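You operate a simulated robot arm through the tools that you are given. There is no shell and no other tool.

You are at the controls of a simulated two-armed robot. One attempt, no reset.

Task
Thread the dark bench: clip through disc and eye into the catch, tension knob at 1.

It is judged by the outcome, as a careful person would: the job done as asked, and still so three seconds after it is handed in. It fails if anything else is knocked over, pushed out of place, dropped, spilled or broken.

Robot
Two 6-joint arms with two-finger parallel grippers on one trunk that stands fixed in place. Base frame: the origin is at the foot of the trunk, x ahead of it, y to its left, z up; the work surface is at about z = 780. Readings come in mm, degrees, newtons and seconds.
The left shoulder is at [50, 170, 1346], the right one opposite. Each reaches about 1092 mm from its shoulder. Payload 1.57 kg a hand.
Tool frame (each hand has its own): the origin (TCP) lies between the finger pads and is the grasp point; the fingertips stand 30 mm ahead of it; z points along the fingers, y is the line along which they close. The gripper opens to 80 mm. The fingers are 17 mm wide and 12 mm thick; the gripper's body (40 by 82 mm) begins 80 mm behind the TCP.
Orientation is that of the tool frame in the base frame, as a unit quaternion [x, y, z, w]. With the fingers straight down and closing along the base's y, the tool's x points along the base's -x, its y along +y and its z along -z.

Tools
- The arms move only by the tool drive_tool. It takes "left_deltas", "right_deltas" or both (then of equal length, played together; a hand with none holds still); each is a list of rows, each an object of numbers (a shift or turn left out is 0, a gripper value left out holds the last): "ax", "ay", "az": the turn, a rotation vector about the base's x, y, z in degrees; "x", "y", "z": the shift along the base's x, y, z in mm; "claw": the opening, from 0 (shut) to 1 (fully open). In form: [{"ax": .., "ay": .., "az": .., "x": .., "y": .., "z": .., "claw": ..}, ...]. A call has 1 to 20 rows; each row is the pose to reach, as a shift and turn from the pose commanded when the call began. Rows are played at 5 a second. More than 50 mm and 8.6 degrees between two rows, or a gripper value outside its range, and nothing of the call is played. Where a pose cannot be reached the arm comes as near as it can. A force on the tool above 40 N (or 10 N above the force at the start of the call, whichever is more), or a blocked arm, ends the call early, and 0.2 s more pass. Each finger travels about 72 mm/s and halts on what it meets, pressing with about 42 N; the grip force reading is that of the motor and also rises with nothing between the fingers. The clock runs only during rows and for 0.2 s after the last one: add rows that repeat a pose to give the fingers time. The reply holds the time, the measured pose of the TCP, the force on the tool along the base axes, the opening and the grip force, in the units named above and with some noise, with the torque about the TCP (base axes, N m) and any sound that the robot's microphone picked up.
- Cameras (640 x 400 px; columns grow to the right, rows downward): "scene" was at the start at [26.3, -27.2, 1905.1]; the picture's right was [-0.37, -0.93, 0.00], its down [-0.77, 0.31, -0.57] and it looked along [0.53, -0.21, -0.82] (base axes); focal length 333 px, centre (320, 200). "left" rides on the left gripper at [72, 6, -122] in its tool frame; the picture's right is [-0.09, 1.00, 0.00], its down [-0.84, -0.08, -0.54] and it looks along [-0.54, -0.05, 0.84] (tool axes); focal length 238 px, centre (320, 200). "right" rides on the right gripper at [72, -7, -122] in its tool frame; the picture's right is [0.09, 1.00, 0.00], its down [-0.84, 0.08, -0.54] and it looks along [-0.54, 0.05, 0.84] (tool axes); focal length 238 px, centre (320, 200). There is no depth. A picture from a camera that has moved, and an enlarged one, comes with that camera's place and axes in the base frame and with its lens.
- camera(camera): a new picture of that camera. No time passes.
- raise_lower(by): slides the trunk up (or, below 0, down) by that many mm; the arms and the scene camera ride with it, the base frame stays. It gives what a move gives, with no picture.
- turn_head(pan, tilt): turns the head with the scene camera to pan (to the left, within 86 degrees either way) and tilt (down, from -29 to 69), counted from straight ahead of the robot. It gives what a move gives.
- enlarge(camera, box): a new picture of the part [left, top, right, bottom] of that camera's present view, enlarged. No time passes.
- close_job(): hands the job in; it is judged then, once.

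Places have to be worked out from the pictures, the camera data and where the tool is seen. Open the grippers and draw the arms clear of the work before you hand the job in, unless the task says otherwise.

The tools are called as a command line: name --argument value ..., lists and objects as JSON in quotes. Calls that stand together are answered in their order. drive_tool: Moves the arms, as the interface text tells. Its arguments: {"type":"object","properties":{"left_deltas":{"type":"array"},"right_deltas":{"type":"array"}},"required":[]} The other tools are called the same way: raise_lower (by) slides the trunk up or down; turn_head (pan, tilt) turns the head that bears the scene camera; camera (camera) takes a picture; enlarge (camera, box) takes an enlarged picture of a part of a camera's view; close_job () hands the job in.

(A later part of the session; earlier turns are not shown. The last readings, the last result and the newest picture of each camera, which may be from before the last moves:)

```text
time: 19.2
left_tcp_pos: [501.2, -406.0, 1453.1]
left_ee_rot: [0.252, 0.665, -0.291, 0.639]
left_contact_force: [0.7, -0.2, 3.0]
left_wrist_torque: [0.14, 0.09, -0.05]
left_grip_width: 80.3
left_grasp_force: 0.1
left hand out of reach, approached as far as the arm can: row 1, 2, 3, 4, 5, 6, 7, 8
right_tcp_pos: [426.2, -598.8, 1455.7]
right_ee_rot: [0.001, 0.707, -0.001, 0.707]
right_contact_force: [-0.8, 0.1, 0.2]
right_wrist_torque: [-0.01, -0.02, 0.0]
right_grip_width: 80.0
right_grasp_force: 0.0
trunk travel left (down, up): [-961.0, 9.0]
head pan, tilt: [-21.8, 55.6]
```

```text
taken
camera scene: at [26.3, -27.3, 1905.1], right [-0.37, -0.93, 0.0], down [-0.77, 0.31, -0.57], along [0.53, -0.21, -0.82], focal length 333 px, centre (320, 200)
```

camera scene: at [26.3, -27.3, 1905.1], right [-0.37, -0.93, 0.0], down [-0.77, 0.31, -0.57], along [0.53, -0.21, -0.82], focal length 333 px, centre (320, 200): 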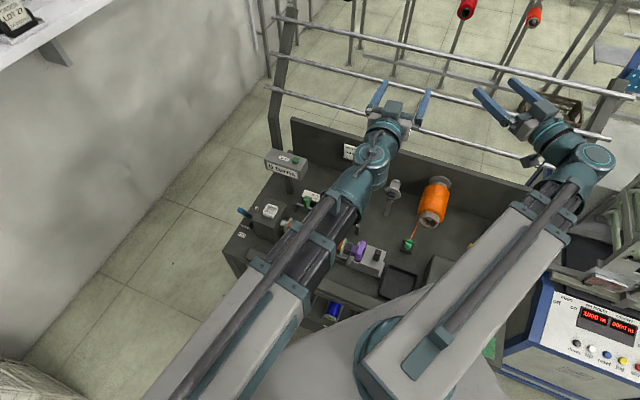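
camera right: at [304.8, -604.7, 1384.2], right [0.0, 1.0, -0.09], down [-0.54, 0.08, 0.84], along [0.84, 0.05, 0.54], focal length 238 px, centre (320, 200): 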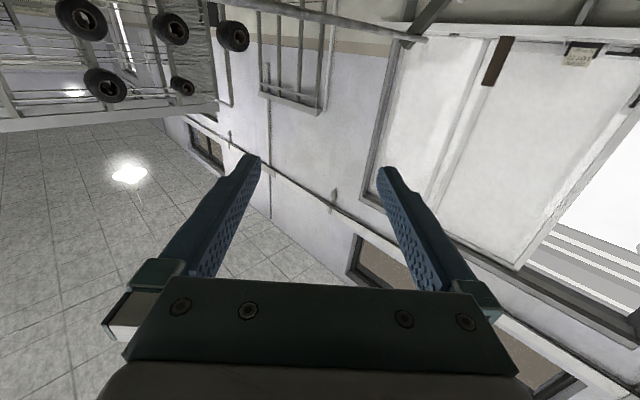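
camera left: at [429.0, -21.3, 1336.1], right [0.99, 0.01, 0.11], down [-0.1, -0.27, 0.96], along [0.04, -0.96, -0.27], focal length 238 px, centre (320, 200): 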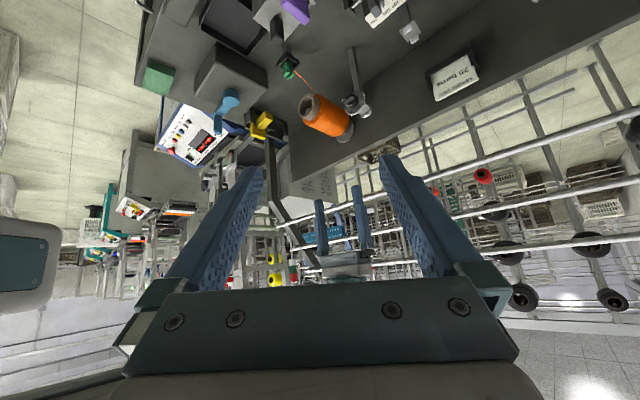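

The left hand is level. Next I roll it +90° about its pointing axis so that the fingers close vertically (start roll for the knob).

drive_tool --left_deltas '[{"ax": 5.3, "ay": -5.3}, {"ax": 10.6, "ay": -10.6}, {"ax": 15.9, "ay": -15.9}, {"ax": 21.2, "ay": -21.2}, {"ax": 26.5, "ay": -26.5}, {"ax": 31.8, "ay": -31.8}, {"ax": 37.1, "ay": -37.1}, {"ax": 42.4, "ay": -42.4}, {"ax": 47.7, "ay": -47.7}, {"ax": 53, "ay": -53}, {"ax": 58.3, "ay": -58.3}, {"ax": 63.64, "ay": -63.64}, {"ax": 63.64, "ay": -63.64}]'

camera --camera "left"

```text
time: 22.0
left_tcp_pos: [502.7, -401.2, 1456.5]
left_ee_rot: [0.654, 0.27, 0.272, 0.652]
left_contact_force: [0.1, -0.2, 0.0]
left_wrist_torque: [-0.04, 0.0, -0.01]
left_grip_width: 80.0
left_grasp_force: 0.1
right_tcp_pos: [424.6, -596.8, 1455.9]
right_ee_rot: [0.001, 0.707, -0.001, 0.707]
right_contact_force: [0.4, -0.3, -0.2]
right_wrist_torque: [0.01, 0.02, 0.0]
right_grip_width: 80.1
right_grasp_force: 0.1
trunk travel left (down, up): [-961.0, 9.0]
head pan, tilt: [-21.8, 55.6]
```

```text
taken
camera left: at [467.2, -264.1, 1463.3], right [-0.07, -0.07, 1.0], down [-0.97, -0.21, -0.08], along [0.21, -0.98, -0.05], focal length 238 px, centre (320, 200)
```

left: 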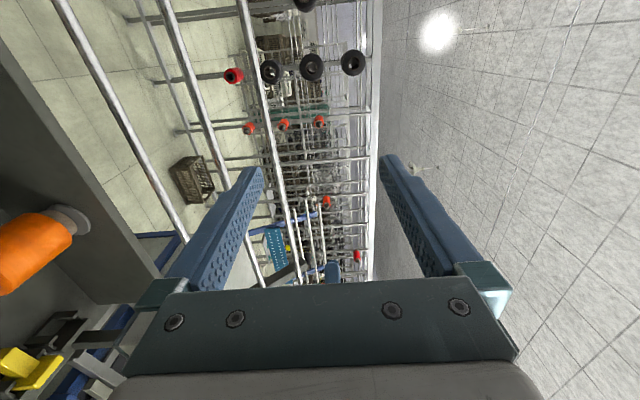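

Start roll reached exactly. I'll verify in free air that the full half-turn is available on this wrist (−170° then finish), since the knob needs 180°.

drive_tool --left_deltas '[{"ax": -6, "ay": 6}, {"ax": -12, "ay": 12}, {"ax": -18, "ay": 18}, {"ax": -24, "ay": 24}, {"ax": -30, "ay": 30}, {"ax": -36, "ay": 36}, {"ax": -42, "ay": 42}, {"ax": -48, "ay": 48}, {"ax": -54, "ay": 54}, {"ax": -60, "ay": 60}, {"ax": -66, "ay": 66}, {"ax": -72, "ay": 72}, {"ax": -78, "ay": 78}, {"ax": -84, "ay": 84}, {"ax": -90, "ay": 90}, {"ax": -96, "ay": 96}, {"ax": -102, "ay": 102}, {"ax": -108, "ay": 108}, {"ax": -114, "ay": 114}, {"ax": -120, "ay": 120}]'

drive_tool --left_deltas '[{"ax": -6, "ay": 6}, {"ax": -12, "ay": 12}, {"ax": -12, "ay": 12}]'

```text
time: 26.2
left_tcp_pos: [501.0, -401.5, 1455.8]
left_ee_rot: [-0.211, 0.675, -0.627, 0.327]
left_contact_force: [0.8, 0.8, 0.0]
left_wrist_torque: [0.02, 0.0, -0.02]
left_grip_width: 80.0
left_grasp_force: 0.0
right_tcp_pos: [423.6, -597.9, 1455.4]
right_ee_rot: [0.0, 0.708, 0.0, 0.706]
right_contact_force: [-0.5, -0.3, -0.6]
right_wrist_torque: [-0.02, 0.01, -0.01]
right_grip_width: 80.0
right_grasp_force: 0.1
trunk travel left (down, up): [-961.0, 9.0]
head pan, tilt: [-21.8, 55.6]
```

```text
time: 27.0
left_tcp_pos: [507.6, -398.0, 1447.8]
left_ee_rot: [0.308, -0.649, 0.658, -0.226]
left_contact_force: [0.3, -0.2, -0.4]
left_wrist_torque: [0.05, 0.0, -0.01]
left_grip_width: 80.1
left_grasp_force: 0.1
left hand out of reach, approached as far as the arm can: row 1, 2, 3
right_tcp_pos: [423.9, -598.7, 1455.3]
right_ee_rot: [0.0, 0.707, 0.0, 0.707]
right_contact_force: [0.3, -0.8, 0.1]
right_wrist_torque: [-0.02, 0.0, -0.04]
right_grip_width: 79.8
right_grasp_force: 0.0
trunk travel left (down, up): [-961.0, 9.0]
head pan, tilt: [-21.8, 55.6]
```

The wrist runs out at about 170° of the half turn. I'll roll back and test whether the other side gives some extra (beyond +90°), for a second grip.

drive_tool --left_deltas '[{"ax": 6, "ay": -6}, {"ax": 12, "ay": -12}, {"ax": 18, "ay": -18}, {"ax": 24, "ay": -24}, {"ax": 30, "ay": -30}, {"ax": 36, "ay": -36}, {"ax": 42, "ay": -42}, {"ax": 48, "ay": -48}, {"ax": 54, "ay": -54}, {"ax": 60, "ay": -60}, {"ax": 66, "ay": -66}, {"ax": 72, "ay": -72}, {"ax": 78, "ay": -78}, {"ax": 84, "ay": -84}, {"ax": 90, "ay": -90}, {"ax": 96, "ay": -96}, {"ax": 102, "ay": -102}, {"ax": 108, "ay": -108}, {"ax": 114, "ay": -114}, {"ax": 120, "ay": -120}]'

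drive_tool --left_deltas '[{"ax": 6, "ay": -6}, {"ax": 12, "ay": -12}, {"ax": 18, "ay": -18}, {"ax": 18, "ay": -18}]'

```text
time: 31.2
left_tcp_pos: [508.9, -397.5, 1455.0]
left_ee_rot: [0.609, 0.363, 0.173, 0.684]
left_contact_force: [-0.8, -0.3, 0.1]
left_wrist_torque: [-0.01, 0.0, 0.01]
left_grip_width: 80.0
left_grasp_force: 0.2
left hand out of reach, approached as far as the arm can: row 1, 2, 3, 4, 5, 6, 7, 8, 9, 10, 11, 12, 13, 14, 15, 16, 17, 18, 19, 20
right_tcp_pos: [424.3, -597.2, 1454.3]
right_ee_rot: [-0.001, 0.708, 0.001, 0.706]
right_contact_force: [-0.3, 0.2, 0.9]
right_wrist_torque: [0.02, 0.02, 0.0]
right_grip_width: 80.0
right_grasp_force: 0.0
trunk travel left (down, up): [-961.0, 9.0]
head pan, tilt: [-21.8, 55.6]
```

```text
time: 32.2
left_tcp_pos: [509.5, -398.0, 1455.1]
left_ee_rot: [0.673, 0.221, 0.318, 0.63]
left_contact_force: [0.6, 0.7, 0.3]
left_wrist_torque: [-0.01, -0.01, -0.03]
left_grip_width: 79.7
left_grasp_force: 0.1
right_tcp_pos: [425.3, -597.9, 1456.7]
right_ee_rot: [0.001, 0.707, -0.001, 0.707]
right_contact_force: [-0.2, 0.3, 0.6]
right_wrist_torque: [-0.01, 0.02, 0.02]
right_grip_width: 80.0
right_grasp_force: 0.0
trunk travel left (down, up): [-961.0, 9.0]
head pan, tilt: [-21.8, 55.6]
```

Roll ≈ +99° is reachable without complaint; I test a bit further to know the margin.

drive_tool --left_deltas '[{"ax": 6, "ay": -6}, {"ax": 12, "ay": -12}, {"ax": 18, "ay": -18}, {"ax": 24, "ay": -24}, {"ax": 24, "ay": -24}]'

```text
time: 33.4
left_tcp_pos: [509.2, -396.0, 1455.6]
left_ee_rot: [0.708, 0.017, 0.489, 0.51]
left_contact_force: [-0.2, 0.3, -0.3]
left_wrist_torque: [-0.02, 0.01, 0.01]
left_grip_width: 79.7
left_grasp_force: 0.2
right_tcp_pos: [424.8, -598.0, 1455.4]
right_ee_rot: [0.001, 0.708, -0.001, 0.707]
right_contact_force: [0.3, -0.4, 0.8]
right_wrist_torque: [-0.01, -0.01, 0.03]
right_grip_width: 80.0
right_grasp_force: 0.1
trunk travel left (down, up): [-961.0, 9.0]
head pan, tilt: [-21.8, 55.6]
```

The range extends to at least +130° roll, so two grips will do. I set the left roll back to exactly +90° and move it to the pre-approach line, and tip the right hand up another 30° so its camera stays well clear of the blue-handled box when the trunk descends.

drive_tool --left_deltas '[{"ax": -5, "ay": 5, "x": -10, "y": -1}, {"ax": -10, "ay": 10, "x": -20, "y": -1}, {"ax": -15, "ay": 15, "x": -30, "y": -2}, {"ax": -20, "ay": 20, "x": -40, "y": -2}, {"ax": -25, "ay": 25, "x": -50, "y": -3}, {"ax": -30, "ay": 30, "x": -60, "y": -3.5}, {"ax": -30, "ay": 30, "x": -60, "y": -3.5}]' --right_deltas '[{"ay": -7.5, "x": -2, "z": 28}, {"ay": -15, "x": -7, "z": 56}, {"ay": -22.5, "x": -16.5, "z": 83}, {"ay": -30, "x": -29, "z": 108.5}, {"ay": -30, "x": -29, "z": 108.5}, {"ay": -30, "x": -29, "z": 108.5}, {"ay": -30, "x": -29, "z": 108.5}]'

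```text
time: 35.0
left_tcp_pos: [449.7, -401.1, 1454.8]
left_ee_rot: [0.654, 0.272, 0.269, 0.653]
left_contact_force: [0.9, -0.1, -0.3]
left_wrist_torque: [-0.01, -0.01, 0.0]
left_grip_width: 79.9
left_grasp_force: 0.1
right_tcp_pos: [393.5, -597.3, 1566.1]
right_ee_rot: [0.0, 0.5, 0.0, 0.866]
right_contact_force: [0.0, 0.4, 0.7]
right_wrist_torque: [0.01, -0.01, 0.0]
right_grip_width: 79.9
right_grasp_force: 0.0
right hand out of reach, approached as far as the arm can: row 1, 2, 3, 4, 5, 6, 7
trunk travel left (down, up): [-961.0, 9.0]
head pan, tilt: [-21.8, 55.6]
```

Both are in place. I lower the trunk in stages, checking views.

raise_lower --by -280

camera --camera "left"

camera --camera "scene"

```text
time: 37.8
left_tcp_pos: [449.6, -401.1, 1174.8]
left_ee_rot: [0.654, 0.271, 0.27, 0.653]
left_contact_force: [-0.4, -0.5, -0.4]
left_wrist_torque: [0.03, 0.0, 0.0]
left_grip_width: 80.1
left_grasp_force: 0.2
right_tcp_pos: [393.8, -597.5, 1285.9]
right_ee_rot: [0.0, 0.5, -0.001, 0.866]
right_contact_force: [0.8, 0.3, -1.5]
right_wrist_torque: [0.0, 0.01, -0.05]
right_grip_width: 80.1
right_grasp_force: 0.0
trunk travel left (down, up): [-681.0, 289.0]
head pan, tilt: [-21.8, 55.6]
```

```text
taken
camera left: at [414.5, -262.9, 1183.1], right [-0.06, -0.07, 1.0], down [-0.97, -0.21, -0.08], along [0.21, -0.98, -0.05], focal length 238 px, centre (320, 200)
```

left: 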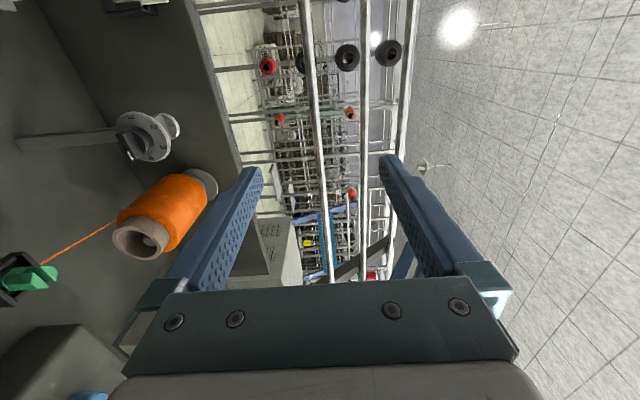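

```text
taken
camera scene: at [26.2, -27.2, 1625.2], right [-0.37, -0.93, 0.0], down [-0.77, 0.31, -0.57], along [0.53, -0.21, -0.82], focal length 333 px, centre (320, 200)
```

scene: 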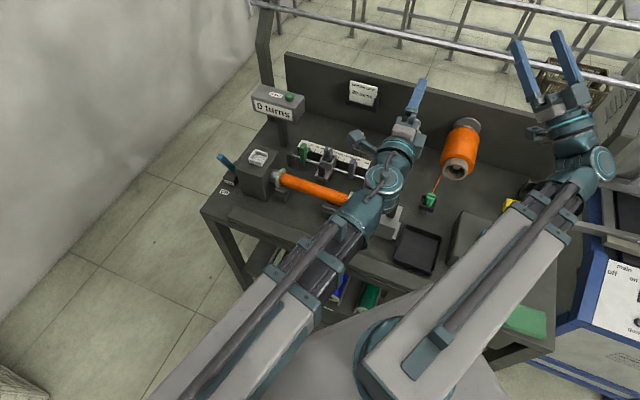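

The dial is coming into the left camera's view. I lower another 150 mm.

raise_lower --by -150

camera --camera "left"

enlarge --camera "left" --box '[160, 60, 280, 180]'

camera --camera "scene"

```text
time: 39.6
left_tcp_pos: [449.6, -401.1, 1025.1]
left_ee_rot: [0.654, 0.271, 0.27, 0.653]
left_contact_force: [0.1, 0.7, -0.5]
left_wrist_torque: [-0.03, 0.02, -0.01]
left_grip_width: 80.1
left_grasp_force: 0.1
right_tcp_pos: [394.6, -598.2, 1135.3]
right_ee_rot: [0.0, 0.501, 0.0, 0.865]
right_contact_force: [0.8, -0.3, -0.3]
right_wrist_torque: [0.01, 0.0, 0.05]
right_grip_width: 80.0
right_grasp_force: 0.1
trunk travel left (down, up): [-531.0, 439.0]
head pan, tilt: [-21.8, 55.6]
```

```text
taken
camera left: at [414.5, -262.9, 1033.1], right [-0.06, -0.07, 1.0], down [-0.97, -0.21, -0.08], along [0.21, -0.98, -0.05], focal length 238 px, centre (320, 200)
```

left: 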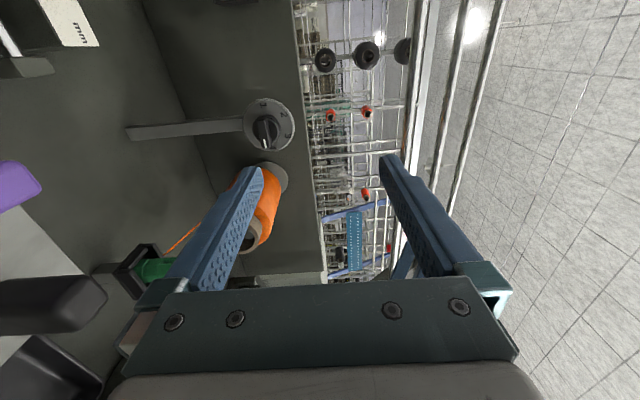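

```text
3.33 times, centred on (220, 120) of left
camera zoom: at [414.5, -262.9, 1033.1], right [-0.06, -0.07, 1.0], down [-0.97, -0.21, -0.08], along [0.21, -0.98, -0.05], focal length 794 px, centre (653, 467)
```

zoom: 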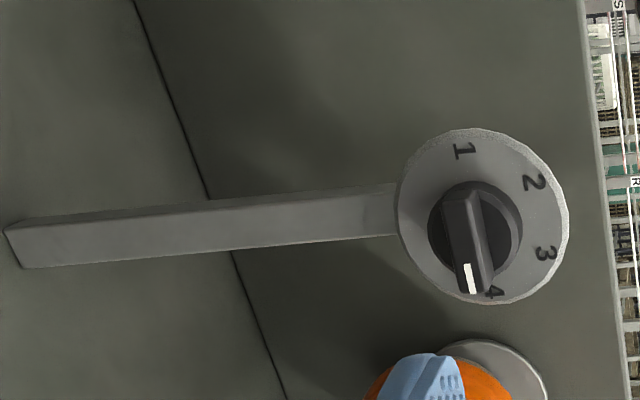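

```text
taken
camera scene: at [26.2, -27.2, 1475.2], right [-0.37, -0.93, 0.0], down [-0.77, 0.31, -0.57], along [0.53, -0.21, -0.82], focal length 333 px, centre (320, 200)
```

scene: 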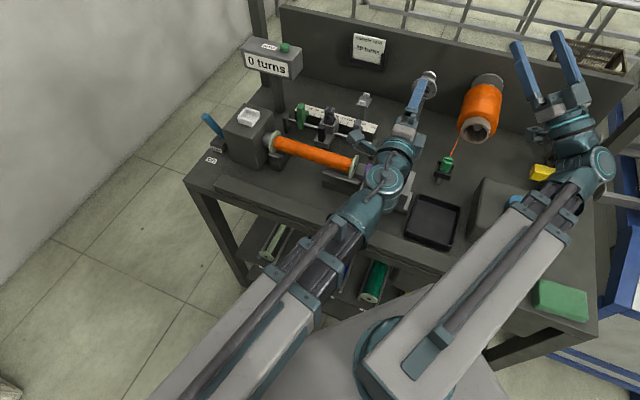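

Clear view: labels 1 and 4 are diametrically opposite and the pointer sits on 4; the knob axis is at about a≈37 (bench axis), z≈968. Turning through camera-down would risk the tailstock, so I test rolling the other way (camera up) to begin the turn from the far side.

drive_tool --left_deltas '[{"ax": 6, "ay": -6}, {"ax": 12, "ay": -12}, {"ax": 18, "ay": -18}, {"ax": 24, "ay": -24}, {"ax": 30, "ay": -30}, {"ax": 36, "ay": -36}, {"ax": 42, "ay": -42}, {"ax": 48, "ay": -48}, {"ax": 54, "ay": -54}, {"ax": 60, "ay": -60}, {"ax": 66, "ay": -66}, {"ax": 72, "ay": -72}, {"ax": 78, "ay": -78}, {"ax": 84, "ay": -84}, {"ax": 90, "ay": -90}, {"ax": 96, "ay": -96}, {"ax": 102, "ay": -102}, {"ax": 108, "ay": -108}, {"ax": 114, "ay": -114}, {"ax": 120, "ay": -120}]'

```text
time: 43.8
left_tcp_pos: [450.3, -400.2, 1026.7]
left_ee_rot: [0.327, -0.626, 0.675, -0.212]
left_contact_force: [0.3, -0.3, -0.6]
left_wrist_torque: [0.01, 0.01, 0.0]
left_grip_width: 79.9
left_grasp_force: 0.1
right_tcp_pos: [394.0, -598.2, 1136.2]
right_ee_rot: [0.0, 0.501, 0.0, 0.866]
right_contact_force: [-0.6, -0.3, 0.4]
right_wrist_torque: [0.0, 0.02, -0.03]
right_grip_width: 79.8
right_grasp_force: 0.0
trunk travel left (down, up): [-531.0, 439.0]
head pan, tilt: [-21.8, 55.6]
```

Roll 260° reached fine. I add the last ~10° to have vertical closing with the camera on the far side, then view.

drive_tool --left_deltas '[{"ax": 3.6, "ay": -3.6}, {"ax": 7.3, "ay": -7.3}, {"ax": 7.3, "ay": -7.3}]'

camera --camera "left"

```text
time: 44.6
left_tcp_pos: [453.3, -398.8, 1032.3]
left_ee_rot: [0.266, -0.644, 0.664, -0.27]
left_contact_force: [0.0, 0.1, 0.1]
left_wrist_torque: [0.01, 0.01, -0.01]
left_grip_width: 80.0
left_grasp_force: 0.2
left hand out of reach, approached as far as the arm can: row 2, 3
right_tcp_pos: [394.1, -598.4, 1135.4]
right_ee_rot: [0.0, 0.501, -0.001, 0.865]
right_contact_force: [0.2, -0.2, 0.0]
right_wrist_torque: [0.0, 0.04, -0.02]
right_grip_width: 80.1
right_grasp_force: 0.1
trunk travel left (down, up): [-531.0, 439.0]
head pan, tilt: [-21.8, 55.6]
```

```text
taken
camera left: at [316.7, -361.5, 1023.4], right [0.08, 0.04, -1.0], down [0.21, 0.98, 0.06], along [0.97, -0.22, 0.07], focal length 238 px, centre (320, 200)
```

left: 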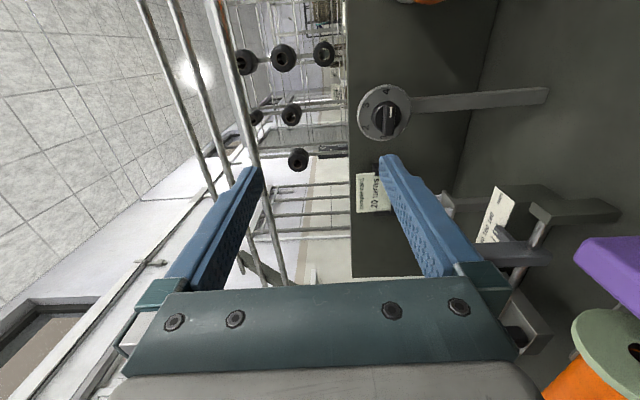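

The limit is near 265°. I'll use roll ≈262° (closing on the bar simply turns it slightly toward 1), then recheck the view.

drive_tool --left_deltas '[{"ax": -4.26, "ay": 6.59, "az": 0.31, "x": -2.9, "y": 0.7, "z": -6.5}, {"ax": -4.26, "ay": 6.59, "az": 0.31, "x": -2.9, "y": 0.7, "z": -6.5}]'

enlarge --camera "left" --box '[320, 60, 480, 180]'

enlarge --camera "scene" --box '[280, 60, 520, 240]'

```text
time: 45.2
left_tcp_pos: [449.9, -397.8, 1025.5]
left_ee_rot: [0.318, -0.632, 0.67, -0.225]
left_contact_force: [0.6, 0.7, -1.3]
left_wrist_torque: [0.03, 0.01, -0.01]
left_grip_width: 79.8
left_grasp_force: 0.0
right_tcp_pos: [394.4, -598.1, 1135.3]
right_ee_rot: [0.001, 0.501, -0.001, 0.865]
right_contact_force: [-0.6, 0.3, 0.4]
right_wrist_torque: [0.01, 0.0, 0.01]
right_grip_width: 80.2
right_grasp_force: 0.1
trunk travel left (down, up): [-531.0, 439.0]
head pan, tilt: [-21.8, 55.6]
```

```text
3.33 times, centred on (400, 120) of left
camera zoom: at [313.0, -362.2, 1030.0], right [-0.04, -0.03, -1.0], down [0.21, 0.98, -0.04], along [0.98, -0.21, -0.03], focal length 794 px, centre (53, 467)
```

zoom: 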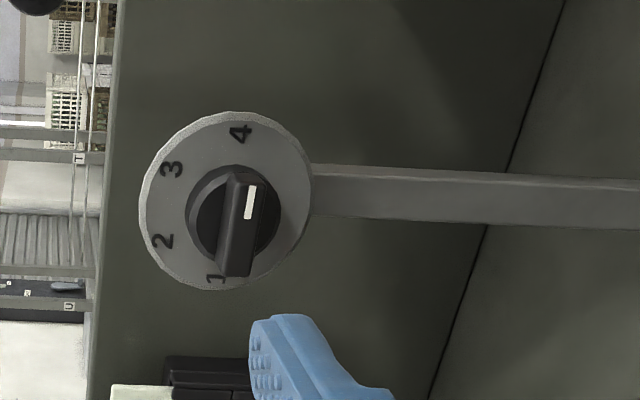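

```text
2.22 times, centred on (400, 150) of scene
camera zoom: at [26.2, -27.3, 1475.1], right [-0.37, -0.93, 0.0], down [-0.77, 0.31, -0.57], along [0.53, -0.21, -0.82], focal length 740 px, centre (142, 311)
```

zoom: 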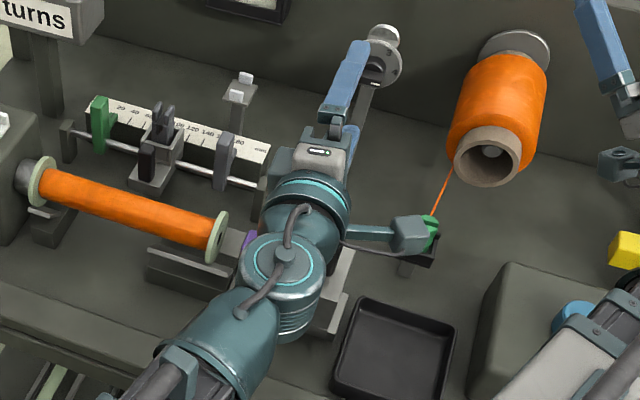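

From two symmetric close views the knob bar front is at a≈34.5, b≈735, z≈965.4 (dial face b≈765). I lower the trunk 60 mm to bring the hand on the axis, with the claw half closed, keeping 100 mm stand-off.

drive_tool --left_deltas '[{"claw": 0.5, "x": -1.5, "y": -1.7}, {"claw": 0.5, "x": -1.5, "y": -1.7}, {"claw": 0.5, "x": -1.5, "y": -1.7}]'

raise_lower --by -60

camera --camera "left"

enlarge --camera "scene" --box '[320, 40, 520, 240]'

```text
time: 46.0
left_tcp_pos: [449.0, -399.7, 1026.6]
left_ee_rot: [0.317, -0.633, 0.67, -0.226]
left_contact_force: [-0.5, -0.2, 0.5]
left_wrist_torque: [0.0, -0.02, 0.0]
left_grip_width: 40.0
left_grasp_force: 0.1
right_tcp_pos: [395.9, -597.4, 1134.2]
right_ee_rot: [0.0, 0.501, 0.0, 0.866]
right_contact_force: [-0.5, 0.3, 0.4]
right_wrist_torque: [0.01, -0.02, -0.01]
right_grip_width: 79.9
right_grasp_force: 0.0
trunk travel left (down, up): [-531.0, 439.0]
head pan, tilt: [-21.8, 55.6]
```

```text
time: 47.0
left_tcp_pos: [448.8, -398.0, 965.8]
left_ee_rot: [0.316, -0.633, 0.67, -0.225]
left_contact_force: [-0.5, 0.2, 0.2]
left_wrist_torque: [0.0, -0.01, 0.0]
left_grip_width: 39.8
left_grasp_force: 0.0
right_tcp_pos: [394.8, -596.7, 1076.2]
right_ee_rot: [-0.001, 0.501, 0.001, 0.865]
right_contact_force: [-0.9, -1.2, -0.1]
right_wrist_torque: [-0.01, 0.02, 0.0]
right_grip_width: 79.9
right_grasp_force: 0.0
trunk travel left (down, up): [-471.0, 499.0]
head pan, tilt: [-21.8, 55.6]
```

```text
taken
camera left: at [311.7, -363.6, 970.0], right [-0.04, -0.03, -1.0], down [0.21, 0.98, -0.04], along [0.98, -0.21, -0.03], focal length 238 px, centre (320, 200)
```

left: 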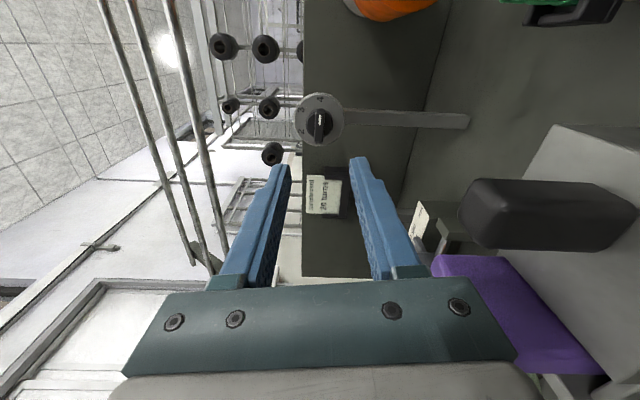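

```text
2.00 times, centred on (420, 140) of scene
camera zoom: at [26.2, -27.2, 1415.1], right [-0.37, -0.93, 0.0], down [-0.77, 0.31, -0.57], along [0.53, -0.21, -0.82], focal length 666 px, centre (120, 320)
```

zoom: 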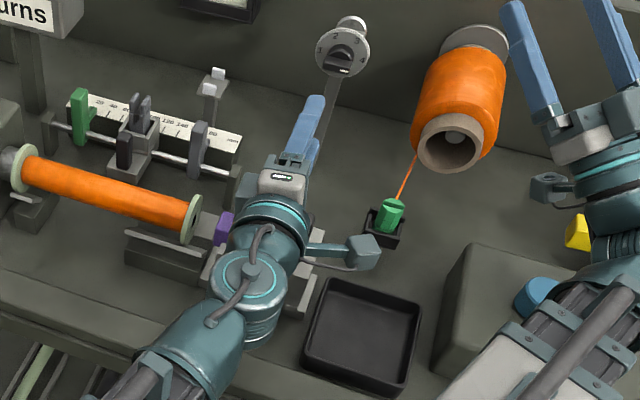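

Clear of the tailstock parts. I advance along the axis by 90 mm to b≈690 and check alignment.

drive_tool --left_deltas '[{"x": 16, "y": -16}, {"x": 32, "y": -32}, {"x": 48, "y": -48}, {"x": 63.6, "y": -63.6}, {"x": 63.6, "y": -63.6}]'

enlarge --camera "left" --box '[240, 60, 440, 300]'

enlarge --camera "scene" --box '[380, 30, 480, 120]'

```text
time: 48.2
left_tcp_pos: [511.5, -462.4, 965.2]
left_ee_rot: [0.317, -0.632, 0.67, -0.226]
left_contact_force: [0.8, -0.3, -0.5]
left_wrist_torque: [0.02, -0.02, 0.0]
left_grip_width: 39.9
left_grasp_force: 0.1
right_tcp_pos: [393.8, -597.3, 1074.5]
right_ee_rot: [0.0, 0.501, 0.0, 0.865]
right_contact_force: [0.2, -0.1, 0.3]
right_wrist_torque: [0.03, 0.02, -0.02]
right_grip_width: 80.2
right_grasp_force: 0.1
trunk travel left (down, up): [-471.0, 499.0]
head pan, tilt: [-21.8, 55.6]
```

```text
1.67 times, centred on (340, 180) of left
camera zoom: at [375.0, -427.0, 970.0], right [-0.03, -0.03, -1.0], down [0.21, 0.98, -0.04], along [0.98, -0.21, -0.03], focal length 397 px, centre (287, 233)
```

zoom: 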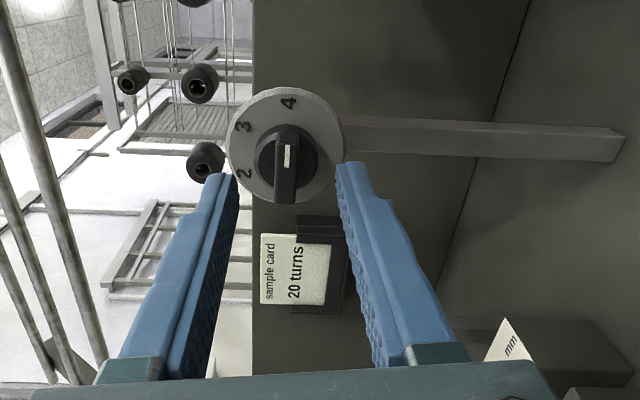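

```text
4.44 times, centred on (430, 75) of scene
camera zoom: at [26.3, -27.3, 1415.1], right [-0.37, -0.93, 0.0], down [-0.77, 0.31, -0.57], along [0.53, -0.21, -0.82], focal length 1480 px, centre (-169, 756)
```

zoom: 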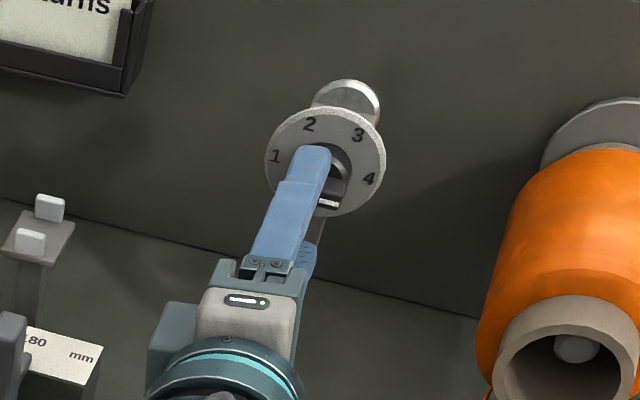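

Well centred on the bar. I raise 1 mm, advance ~28 mm so the tips straddle the bar, then close.

raise_lower --by 1

drive_tool --left_deltas '[{"x": 7, "y": -6.5}, {"x": 14, "y": -13}, {"x": 20.3, "y": -19.3}, {"x": 20.3, "y": -19.3}]'

enlarge --camera "left" --box '[240, 60, 440, 300]'

enlarge --camera "scene" --box '[390, 30, 470, 100]'

```text
time: 48.7
left_tcp_pos: [512.0, -462.8, 966.9]
left_ee_rot: [0.318, -0.632, 0.67, -0.225]
left_contact_force: [-0.2, -1.0, 0.1]
left_wrist_torque: [0.01, -0.01, 0.02]
left_grip_width: 40.0
left_grasp_force: 0.2
right_tcp_pos: [394.8, -597.1, 1076.9]
right_ee_rot: [0.0, 0.501, -0.001, 0.866]
right_contact_force: [0.2, 0.3, 0.3]
right_wrist_torque: [-0.01, 0.0, -0.01]
right_grip_width: 79.8
right_grasp_force: 0.0
trunk travel left (down, up): [-472.0, 498.0]
head pan, tilt: [-21.8, 55.6]
```

```text
time: 49.7
left_tcp_pos: [531.9, -480.7, 967.3]
left_ee_rot: [0.317, -0.633, 0.67, -0.225]
left_contact_force: [0.1, -0.1, 0.2]
left_wrist_torque: [0.04, 0.01, -0.01]
left_grip_width: 40.0
left_grasp_force: 0.1
right_tcp_pos: [394.2, -597.6, 1077.2]
right_ee_rot: [0.0, 0.5, 0.0, 0.866]
right_contact_force: [0.4, 0.4, -0.1]
right_wrist_torque: [0.0, -0.01, -0.01]
right_grip_width: 79.9
right_grasp_force: 0.2
trunk travel left (down, up): [-472.0, 498.0]
head pan, tilt: [-21.8, 55.6]
```

```text
1.67 times, centred on (340, 180) of left
camera zoom: at [394.1, -445.4, 971.0], right [-0.04, -0.03, -1.0], down [0.21, 0.98, -0.04], along [0.98, -0.21, -0.03], focal length 397 px, centre (287, 233)
```

zoom: 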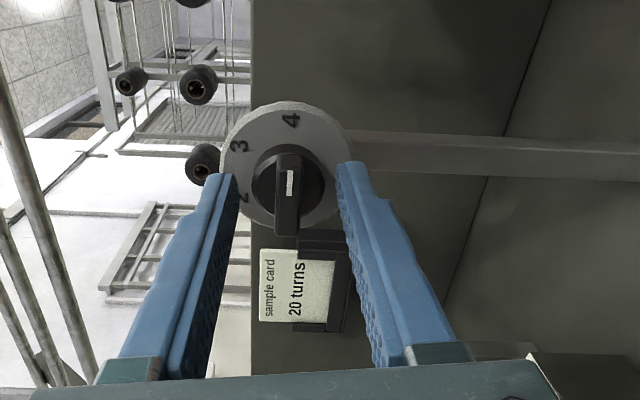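

```text
5.71 times, centred on (430, 65) of scene
camera zoom: at [26.3, -27.3, 1416.1], right [-0.37, -0.93, 0.0], down [-0.77, 0.31, -0.57], along [0.53, -0.21, -0.82], focal length 1902 px, centre (-309, 971)
```

zoom: 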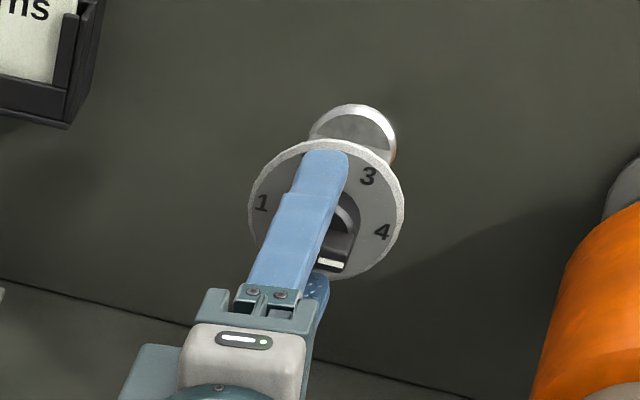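

The tips straddle the bar. I close the claw.

drive_tool --left_deltas '[{"claw": 0.25}, {"claw": 0.1}, {"claw": 0.05}, {"claw": 0.05}]'

enlarge --camera "left" --box '[240, 60, 440, 300]'

```text
time: 50.7
left_tcp_pos: [530.7, -480.2, 966.0]
left_ee_rot: [0.318, -0.633, 0.67, -0.224]
left_contact_force: [-5.5, 4.4, -17.6]
left_wrist_torque: [0.25, 0.32, -0.15]
left_grip_width: 29.8
left_grasp_force: 39.0
right_tcp_pos: [395.1, -597.9, 1076.4]
right_ee_rot: [0.0, 0.501, 0.001, 0.866]
right_contact_force: [-0.6, 0.0, -0.4]
right_wrist_torque: [0.02, 0.0, -0.02]
right_grip_width: 79.9
right_grasp_force: 0.0
trunk travel left (down, up): [-472.0, 498.0]
head pan, tilt: [-21.8, 55.6]
```

```text
1.67 times, centred on (340, 180) of left
camera zoom: at [394.1, -445.5, 970.5], right [-0.04, -0.03, -1.0], down [0.21, 0.98, -0.04], along [0.98, -0.21, -0.03], focal length 397 px, centre (287, 233)
```

zoom: 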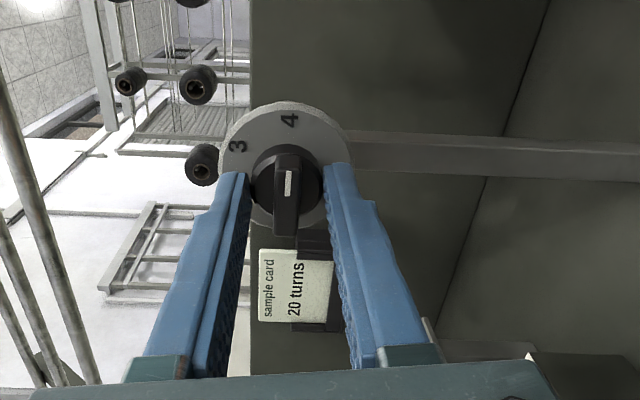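

The fingers stopped at 30 mm – on the knob's round skirt, so I'm slightly deep. I open, back off 5 mm and close on the bar.

drive_tool --left_deltas '[{"claw": 0.5}, {"claw": 0.5, "x": -3.5, "y": 3.5}, {"claw": 0.5, "x": -3.5, "y": 3.5}, {"claw": 0.3, "x": -3.5, "y": 3.5}, {"claw": 0.15, "x": -3.5, "y": 3.5}, {"claw": 0.1, "x": -3.5, "y": 3.5}, {"claw": 0.1, "x": -3.5, "y": 3.5}]'

enlarge --camera "left" --box '[240, 60, 440, 300]'

```text
time: 52.3
left_tcp_pos: [527.7, -478.1, 966.9]
left_ee_rot: [0.317, -0.634, 0.669, -0.224]
left_contact_force: [-3.9, 2.8, -16.0]
left_wrist_torque: [0.27, 0.37, 0.07]
left_grip_width: 29.5
left_grasp_force: 38.9
right_tcp_pos: [395.1, -598.3, 1076.6]
right_ee_rot: [0.001, 0.501, 0.0, 0.865]
right_contact_force: [1.0, -0.3, -0.3]
right_wrist_torque: [0.0, 0.01, 0.02]
right_grip_width: 80.0
right_grasp_force: 0.1
trunk travel left (down, up): [-472.0, 498.0]
head pan, tilt: [-21.8, 55.6]
```

```text
1.67 times, centred on (340, 180) of left
camera zoom: at [390.8, -442.0, 970.5], right [-0.04, -0.03, -1.0], down [0.21, 0.98, -0.04], along [0.98, -0.21, -0.03], focal length 397 px, centre (287, 233)
```

zoom: 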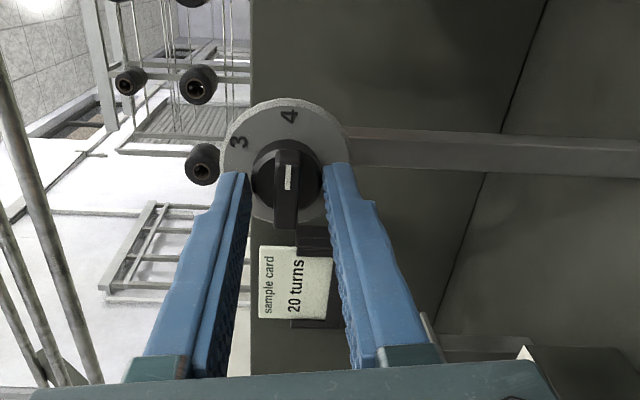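

Still on the skirt. I back off another 5 mm and try again.

drive_tool --left_deltas '[{"claw": 0.5}, {"claw": 0.5, "x": -3.5, "y": 3.5}, {"claw": 0.5, "x": -3.5, "y": 3.5}, {"claw": 0.3, "x": -3.5, "y": 3.5}, {"claw": 0.15, "x": -3.5, "y": 3.5}, {"claw": 0.1, "x": -3.5, "y": 3.5}, {"claw": 0.1, "x": -3.5, "y": 3.5}]'

enlarge --camera "left" --box '[240, 60, 440, 300]'

enlarge --camera "scene" --box '[400, 40, 460, 90]'

```text
time: 53.9
left_tcp_pos: [523.9, -476.0, 965.9]
left_ee_rot: [0.317, -0.633, 0.669, -0.225]
left_contact_force: [-0.8, -0.5, -3.3]
left_wrist_torque: [0.01, 0.04, -0.02]
left_grip_width: 10.8
left_grasp_force: 1.7
right_tcp_pos: [394.9, -598.4, 1077.2]
right_ee_rot: [-0.001, 0.501, 0.001, 0.866]
right_contact_force: [-0.3, 0.6, -0.7]
right_wrist_torque: [-0.01, -0.01, -0.02]
right_grip_width: 80.2
right_grasp_force: 0.1
trunk travel left (down, up): [-472.0, 498.0]
head pan, tilt: [-21.8, 55.6]
```

```text
1.67 times, centred on (340, 180) of left
camera zoom: at [386.7, -439.3, 970.8], right [-0.04, -0.03, -1.0], down [0.21, 0.98, -0.04], along [0.98, -0.21, -0.03], focal length 397 px, centre (287, 233)
```

zoom: 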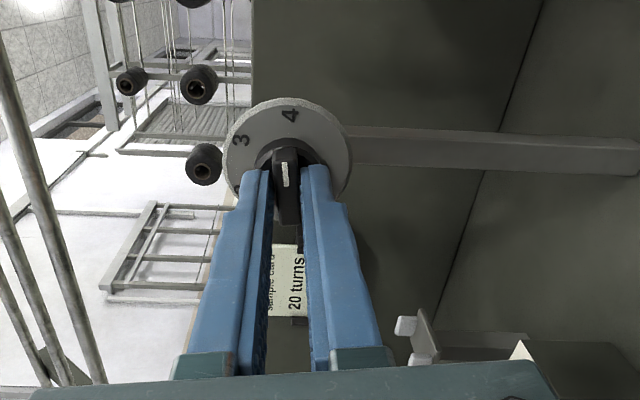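

```text
8.00 times, centred on (430, 65) of scene
camera zoom: at [26.3, -27.6, 1416.1], right [-0.37, -0.93, 0.0], down [-0.77, 0.31, -0.57], along [0.52, -0.21, -0.82], focal length 2663 px, centre (-560, 1280)
```

zoom: 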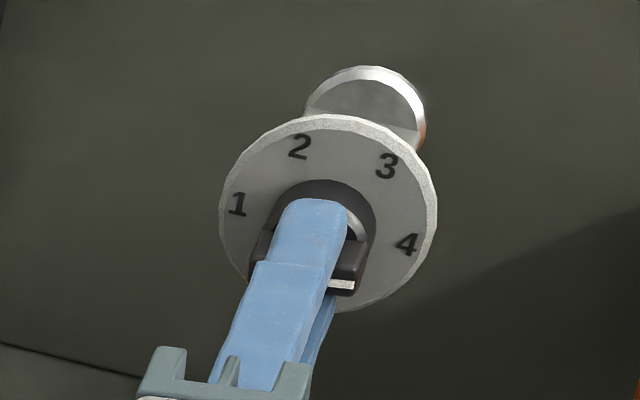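

Now the fingers hold the bar (10.8 mm). I grip firmly and turn 30° counter-clockwise as a test.

drive_tool --left_deltas '[{"claw": 0.0}, {"claw": 0.0}, {"claw": 0.0, "ax": -5.3, "ay": 5.3}, {"claw": 0.0, "ax": -10.6, "ay": 10.6}, {"claw": 0.0, "ax": -15.9, "ay": 15.9}, {"claw": 0.0, "ax": -21.2, "ay": 21.2}, {"claw": 0.0, "ax": -21.2, "ay": 21.2}]'

enlarge --camera "scene" --box '[400, 40, 460, 90]'

enlarge --camera "left" --box '[240, 60, 440, 300]'

```text
time: 55.5
left_tcp_pos: [523.8, -474.8, 966.3]
left_ee_rot: [0.47, -0.529, 0.705, -0.043]
left_contact_force: [-10.1, 5.1, -16.1]
left_wrist_torque: [0.2, 0.25, -0.17]
left_grip_width: 9.7
left_grasp_force: 28.3
right_tcp_pos: [395.4, -597.2, 1075.6]
right_ee_rot: [0.001, 0.5, 0.0, 0.866]
right_contact_force: [-0.1, -0.3, 0.5]
right_wrist_torque: [-0.03, 0.0, -0.02]
right_grip_width: 80.4
right_grasp_force: 0.0
trunk travel left (down, up): [-472.0, 498.0]
head pan, tilt: [-21.8, 55.6]
```

```text
8.00 times, centred on (430, 65) of scene
camera zoom: at [26.3, -27.7, 1416.1], right [-0.37, -0.93, 0.0], down [-0.77, 0.31, -0.57], along [0.53, -0.21, -0.82], focal length 2663 px, centre (-560, 1280)
```

zoom: 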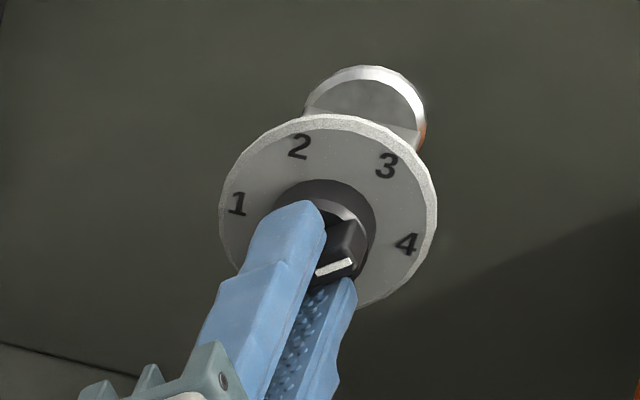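

```text
1.67 times, centred on (340, 180) of left
camera zoom: at [395.0, -431.0, 1006.4], right [-0.38, -0.38, -0.84], down [0.11, 0.88, -0.45], along [0.92, -0.27, -0.3], focal length 397 px, centre (287, 233)
```

zoom: 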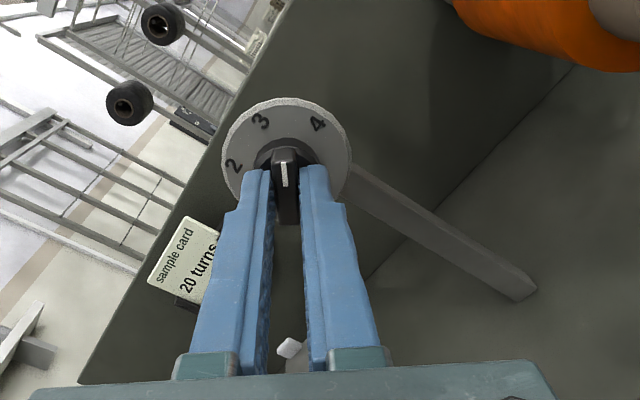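

The knob follows (pointer moved ~30°). The side force suggests the axis is ~1 mm lower, so I lower 1 mm and continue the turn in stages.

raise_lower --by -1

drive_tool --left_deltas '[{"ax": -5.3, "ay": 5.3}, {"ax": -10.6, "ay": 10.6}, {"ax": -15.9, "ay": 15.9}, {"ax": -21.2, "ay": 21.2}, {"ax": -26.5, "ay": 26.5}, {"ax": -31.8, "ay": 31.8}, {"ax": -31.8, "ay": 31.8}]'

enlarge --camera "scene" --box '[400, 40, 460, 90]'

```text
time: 56.0
left_tcp_pos: [523.6, -474.9, 966.8]
left_ee_rot: [0.47, -0.529, 0.705, -0.045]
left_contact_force: [-5.6, -1.2, 4.8]
left_wrist_torque: [0.18, 0.19, 0.41]
left_grip_width: 9.8
left_grasp_force: 28.5
right_tcp_pos: [393.4, -597.6, 1075.7]
right_ee_rot: [0.0, 0.5, 0.0, 0.866]
right_contact_force: [-0.6, -0.4, 0.1]
right_wrist_torque: [-0.02, 0.01, 0.03]
right_grip_width: 80.2
right_grasp_force: 0.1
trunk travel left (down, up): [-471.0, 499.0]
head pan, tilt: [-21.8, 55.6]
```

```text
time: 57.6
left_tcp_pos: [523.5, -474.8, 965.1]
left_ee_rot: [0.636, -0.311, 0.667, 0.231]
left_contact_force: [6.7, -6.2, 15.6]
left_wrist_torque: [-0.39, -0.41, -0.04]
left_grip_width: 9.7
left_grasp_force: 28.2
right_tcp_pos: [394.3, -597.5, 1076.2]
right_ee_rot: [0.0, 0.5, 0.0, 0.866]
right_contact_force: [-0.8, -0.5, -1.1]
right_wrist_torque: [-0.03, 0.01, -0.02]
right_grip_width: 79.9
right_grasp_force: 0.1
trunk travel left (down, up): [-471.0, 499.0]
head pan, tilt: [-21.8, 55.6]
```

```text
8.00 times, centred on (430, 65) of scene
camera zoom: at [26.0, -27.1, 1415.1], right [-0.37, -0.93, 0.0], down [-0.77, 0.31, -0.57], along [0.53, -0.21, -0.82], focal length 2663 px, centre (-560, 1280)
```

zoom: 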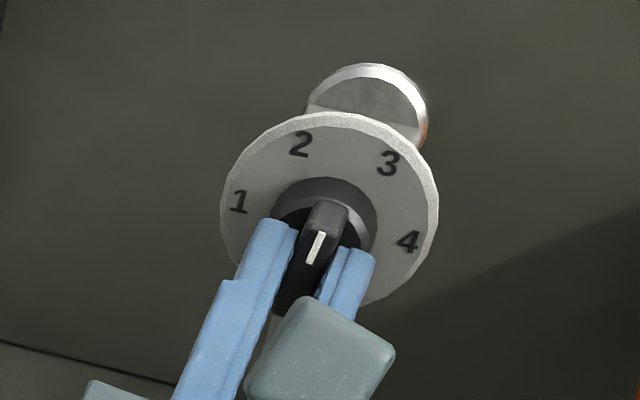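

The pointer is near the top, passing between 3 and 2. I continue another 52°.

drive_tool --left_deltas '[{"ax": -5.3, "ay": 5.3}, {"ax": -10.6, "ay": 10.6}, {"ax": -15.9, "ay": 15.9}, {"ax": -21.2, "ay": 21.2}, {"ax": -26.5, "ay": 26.5}, {"ax": -31.8, "ay": 31.8}, {"ax": -37.1, "ay": 37.1}, {"ax": -37.1, "ay": 37.1}]'

enlarge --camera "scene" --box '[400, 40, 460, 90]'

```text
time: 59.4
left_tcp_pos: [523.6, -475.1, 964.9]
left_ee_rot: [0.708, 0.002, 0.496, 0.502]
left_contact_force: [-0.4, 2.0, 2.1]
left_wrist_torque: [-0.36, -0.37, 0.55]
left_grip_width: 9.8
left_grasp_force: 27.9
right_tcp_pos: [393.9, -597.2, 1075.3]
right_ee_rot: [0.0, 0.502, -0.001, 0.865]
right_contact_force: [0.3, -0.1, 0.2]
right_wrist_torque: [0.0, 0.0, 0.0]
right_grip_width: 80.0
right_grasp_force: 0.1
trunk travel left (down, up): [-471.0, 499.0]
head pan, tilt: [-21.8, 55.6]
```

```text
8.00 times, centred on (430, 65) of scene
camera zoom: at [26.1, -26.9, 1415.2], right [-0.37, -0.93, 0.0], down [-0.77, 0.31, -0.57], along [0.53, -0.21, -0.82], focal length 2663 px, centre (-560, 1280)
```

zoom: 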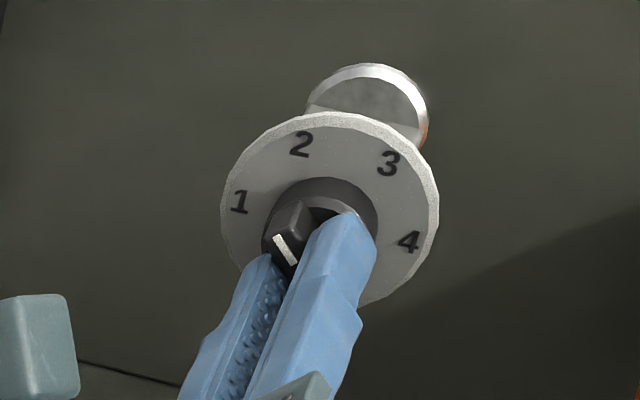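

Roll ≈135°; 45° remain to bring the pointer to 1.

drive_tool --left_deltas '[{"ax": -5.3, "ay": 5.3}, {"ax": -10.6, "ay": 10.6}, {"ax": -15.9, "ay": 15.9}, {"ax": -21.2, "ay": 21.2}, {"ax": -26.5, "ay": 26.5}, {"ax": -31.6, "ay": 31.6}, {"ax": -31.6, "ay": 31.6}]'

enlarge --camera "scene" --box '[400, 40, 460, 90]'

enlarge --camera "left" --box '[200, 60, 400, 300]'

```text
time: 61.0
left_tcp_pos: [522.9, -474.5, 966.8]
left_ee_rot: [0.654, 0.27, 0.268, 0.654]
left_contact_force: [-10.8, 6.8, -10.9]
left_wrist_torque: [0.32, 0.07, 0.37]
left_grip_width: 10.1
left_grasp_force: 27.8
right_tcp_pos: [393.7, -598.3, 1075.7]
right_ee_rot: [0.001, 0.501, 0.0, 0.866]
right_contact_force: [0.3, 0.9, 0.5]
right_wrist_torque: [-0.01, -0.01, 0.02]
right_grip_width: 79.8
right_grasp_force: 0.0
trunk travel left (down, up): [-471.0, 499.0]
head pan, tilt: [-21.8, 55.6]
```

```text
8.00 times, centred on (430, 65) of scene
camera zoom: at [25.8, -27.2, 1415.0], right [-0.37, -0.93, 0.0], down [-0.77, 0.31, -0.57], along [0.53, -0.21, -0.82], focal length 2663 px, centre (-560, 1280)
```

zoom: 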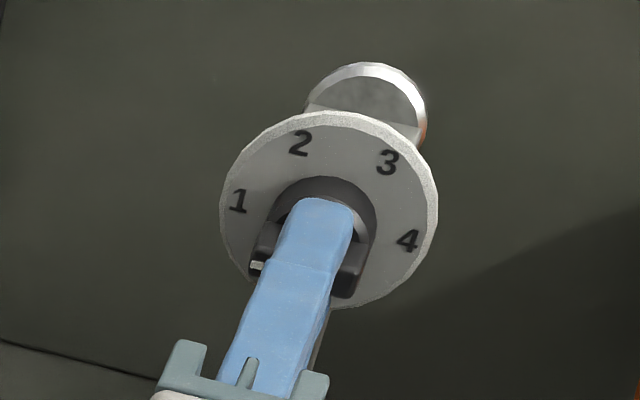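

```text
1.67 times, centred on (300, 180) of left
camera zoom: at [489.3, -336.6, 973.0], right [-0.06, -0.06, 1.0], down [-0.98, -0.2, -0.07], along [0.21, -0.98, -0.05], focal length 397 px, centre (353, 233)
```

zoom: 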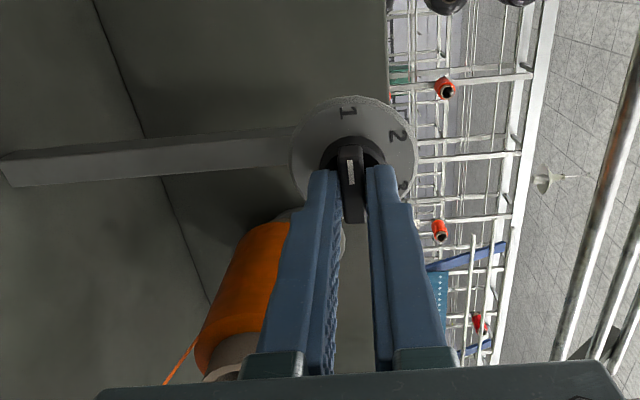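

The pointer now points toward 1. I release, back straight out 110 mm and verify.

drive_tool --left_deltas '[{"claw": 0.4}, {"claw": 0.5}, {"claw": 0.5, "x": -14, "y": 14}, {"claw": 0.5, "x": -30, "y": 30}, {"claw": 0.5, "x": -50, "y": 50}, {"claw": 0.5, "x": -78, "y": 78}, {"claw": 0.5, "x": -78, "y": 78}]'

enlarge --camera "scene" --box '[400, 40, 460, 90]'

enlarge --camera "left" --box '[240, 60, 360, 180]'

```text
time: 62.6
left_tcp_pos: [444.9, -394.1, 966.1]
left_ee_rot: [0.653, 0.271, 0.269, 0.655]
left_contact_force: [1.1, 0.1, 0.0]
left_wrist_torque: [-0.05, 0.02, 0.0]
left_grip_width: 40.4
left_grasp_force: 0.1
right_tcp_pos: [394.3, -597.9, 1074.5]
right_ee_rot: [-0.001, 0.501, 0.001, 0.866]
right_contact_force: [0.3, 0.0, 0.6]
right_wrist_torque: [-0.01, 0.02, -0.01]
right_grip_width: 79.8
right_grasp_force: 0.0
trunk travel left (down, up): [-471.0, 499.0]
head pan, tilt: [-21.8, 55.6]
```

```text
8.00 times, centred on (430, 65) of scene
camera zoom: at [26.1, -27.1, 1415.1], right [-0.37, -0.93, 0.0], down [-0.77, 0.31, -0.57], along [0.53, -0.21, -0.82], focal length 2663 px, centre (-560, 1280)
```

zoom: 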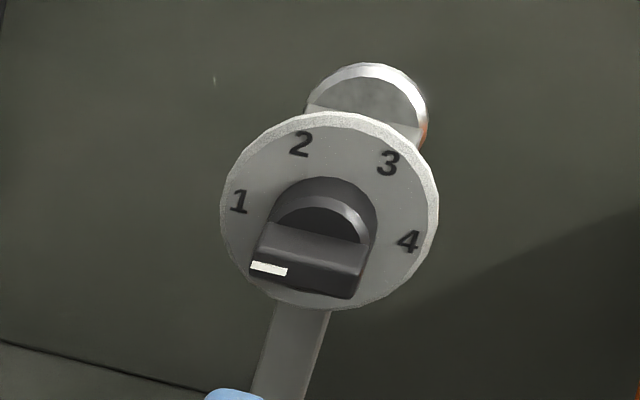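

```text
3.33 times, centred on (300, 120) of left
camera zoom: at [410.4, -257.1, 973.4], right [-0.06, -0.06, 1.0], down [-0.98, -0.21, -0.08], along [0.21, -0.98, -0.05], focal length 794 px, centre (387, 467)
```

zoom: 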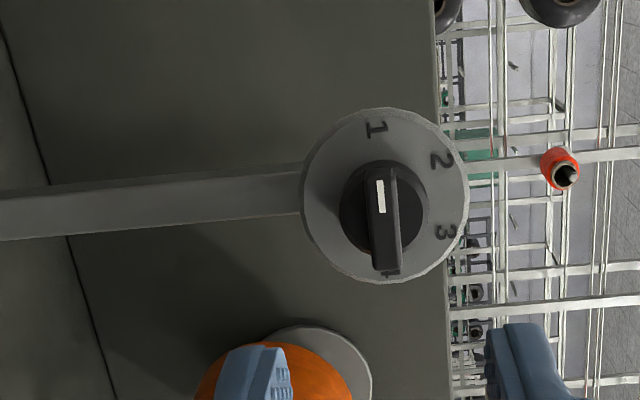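

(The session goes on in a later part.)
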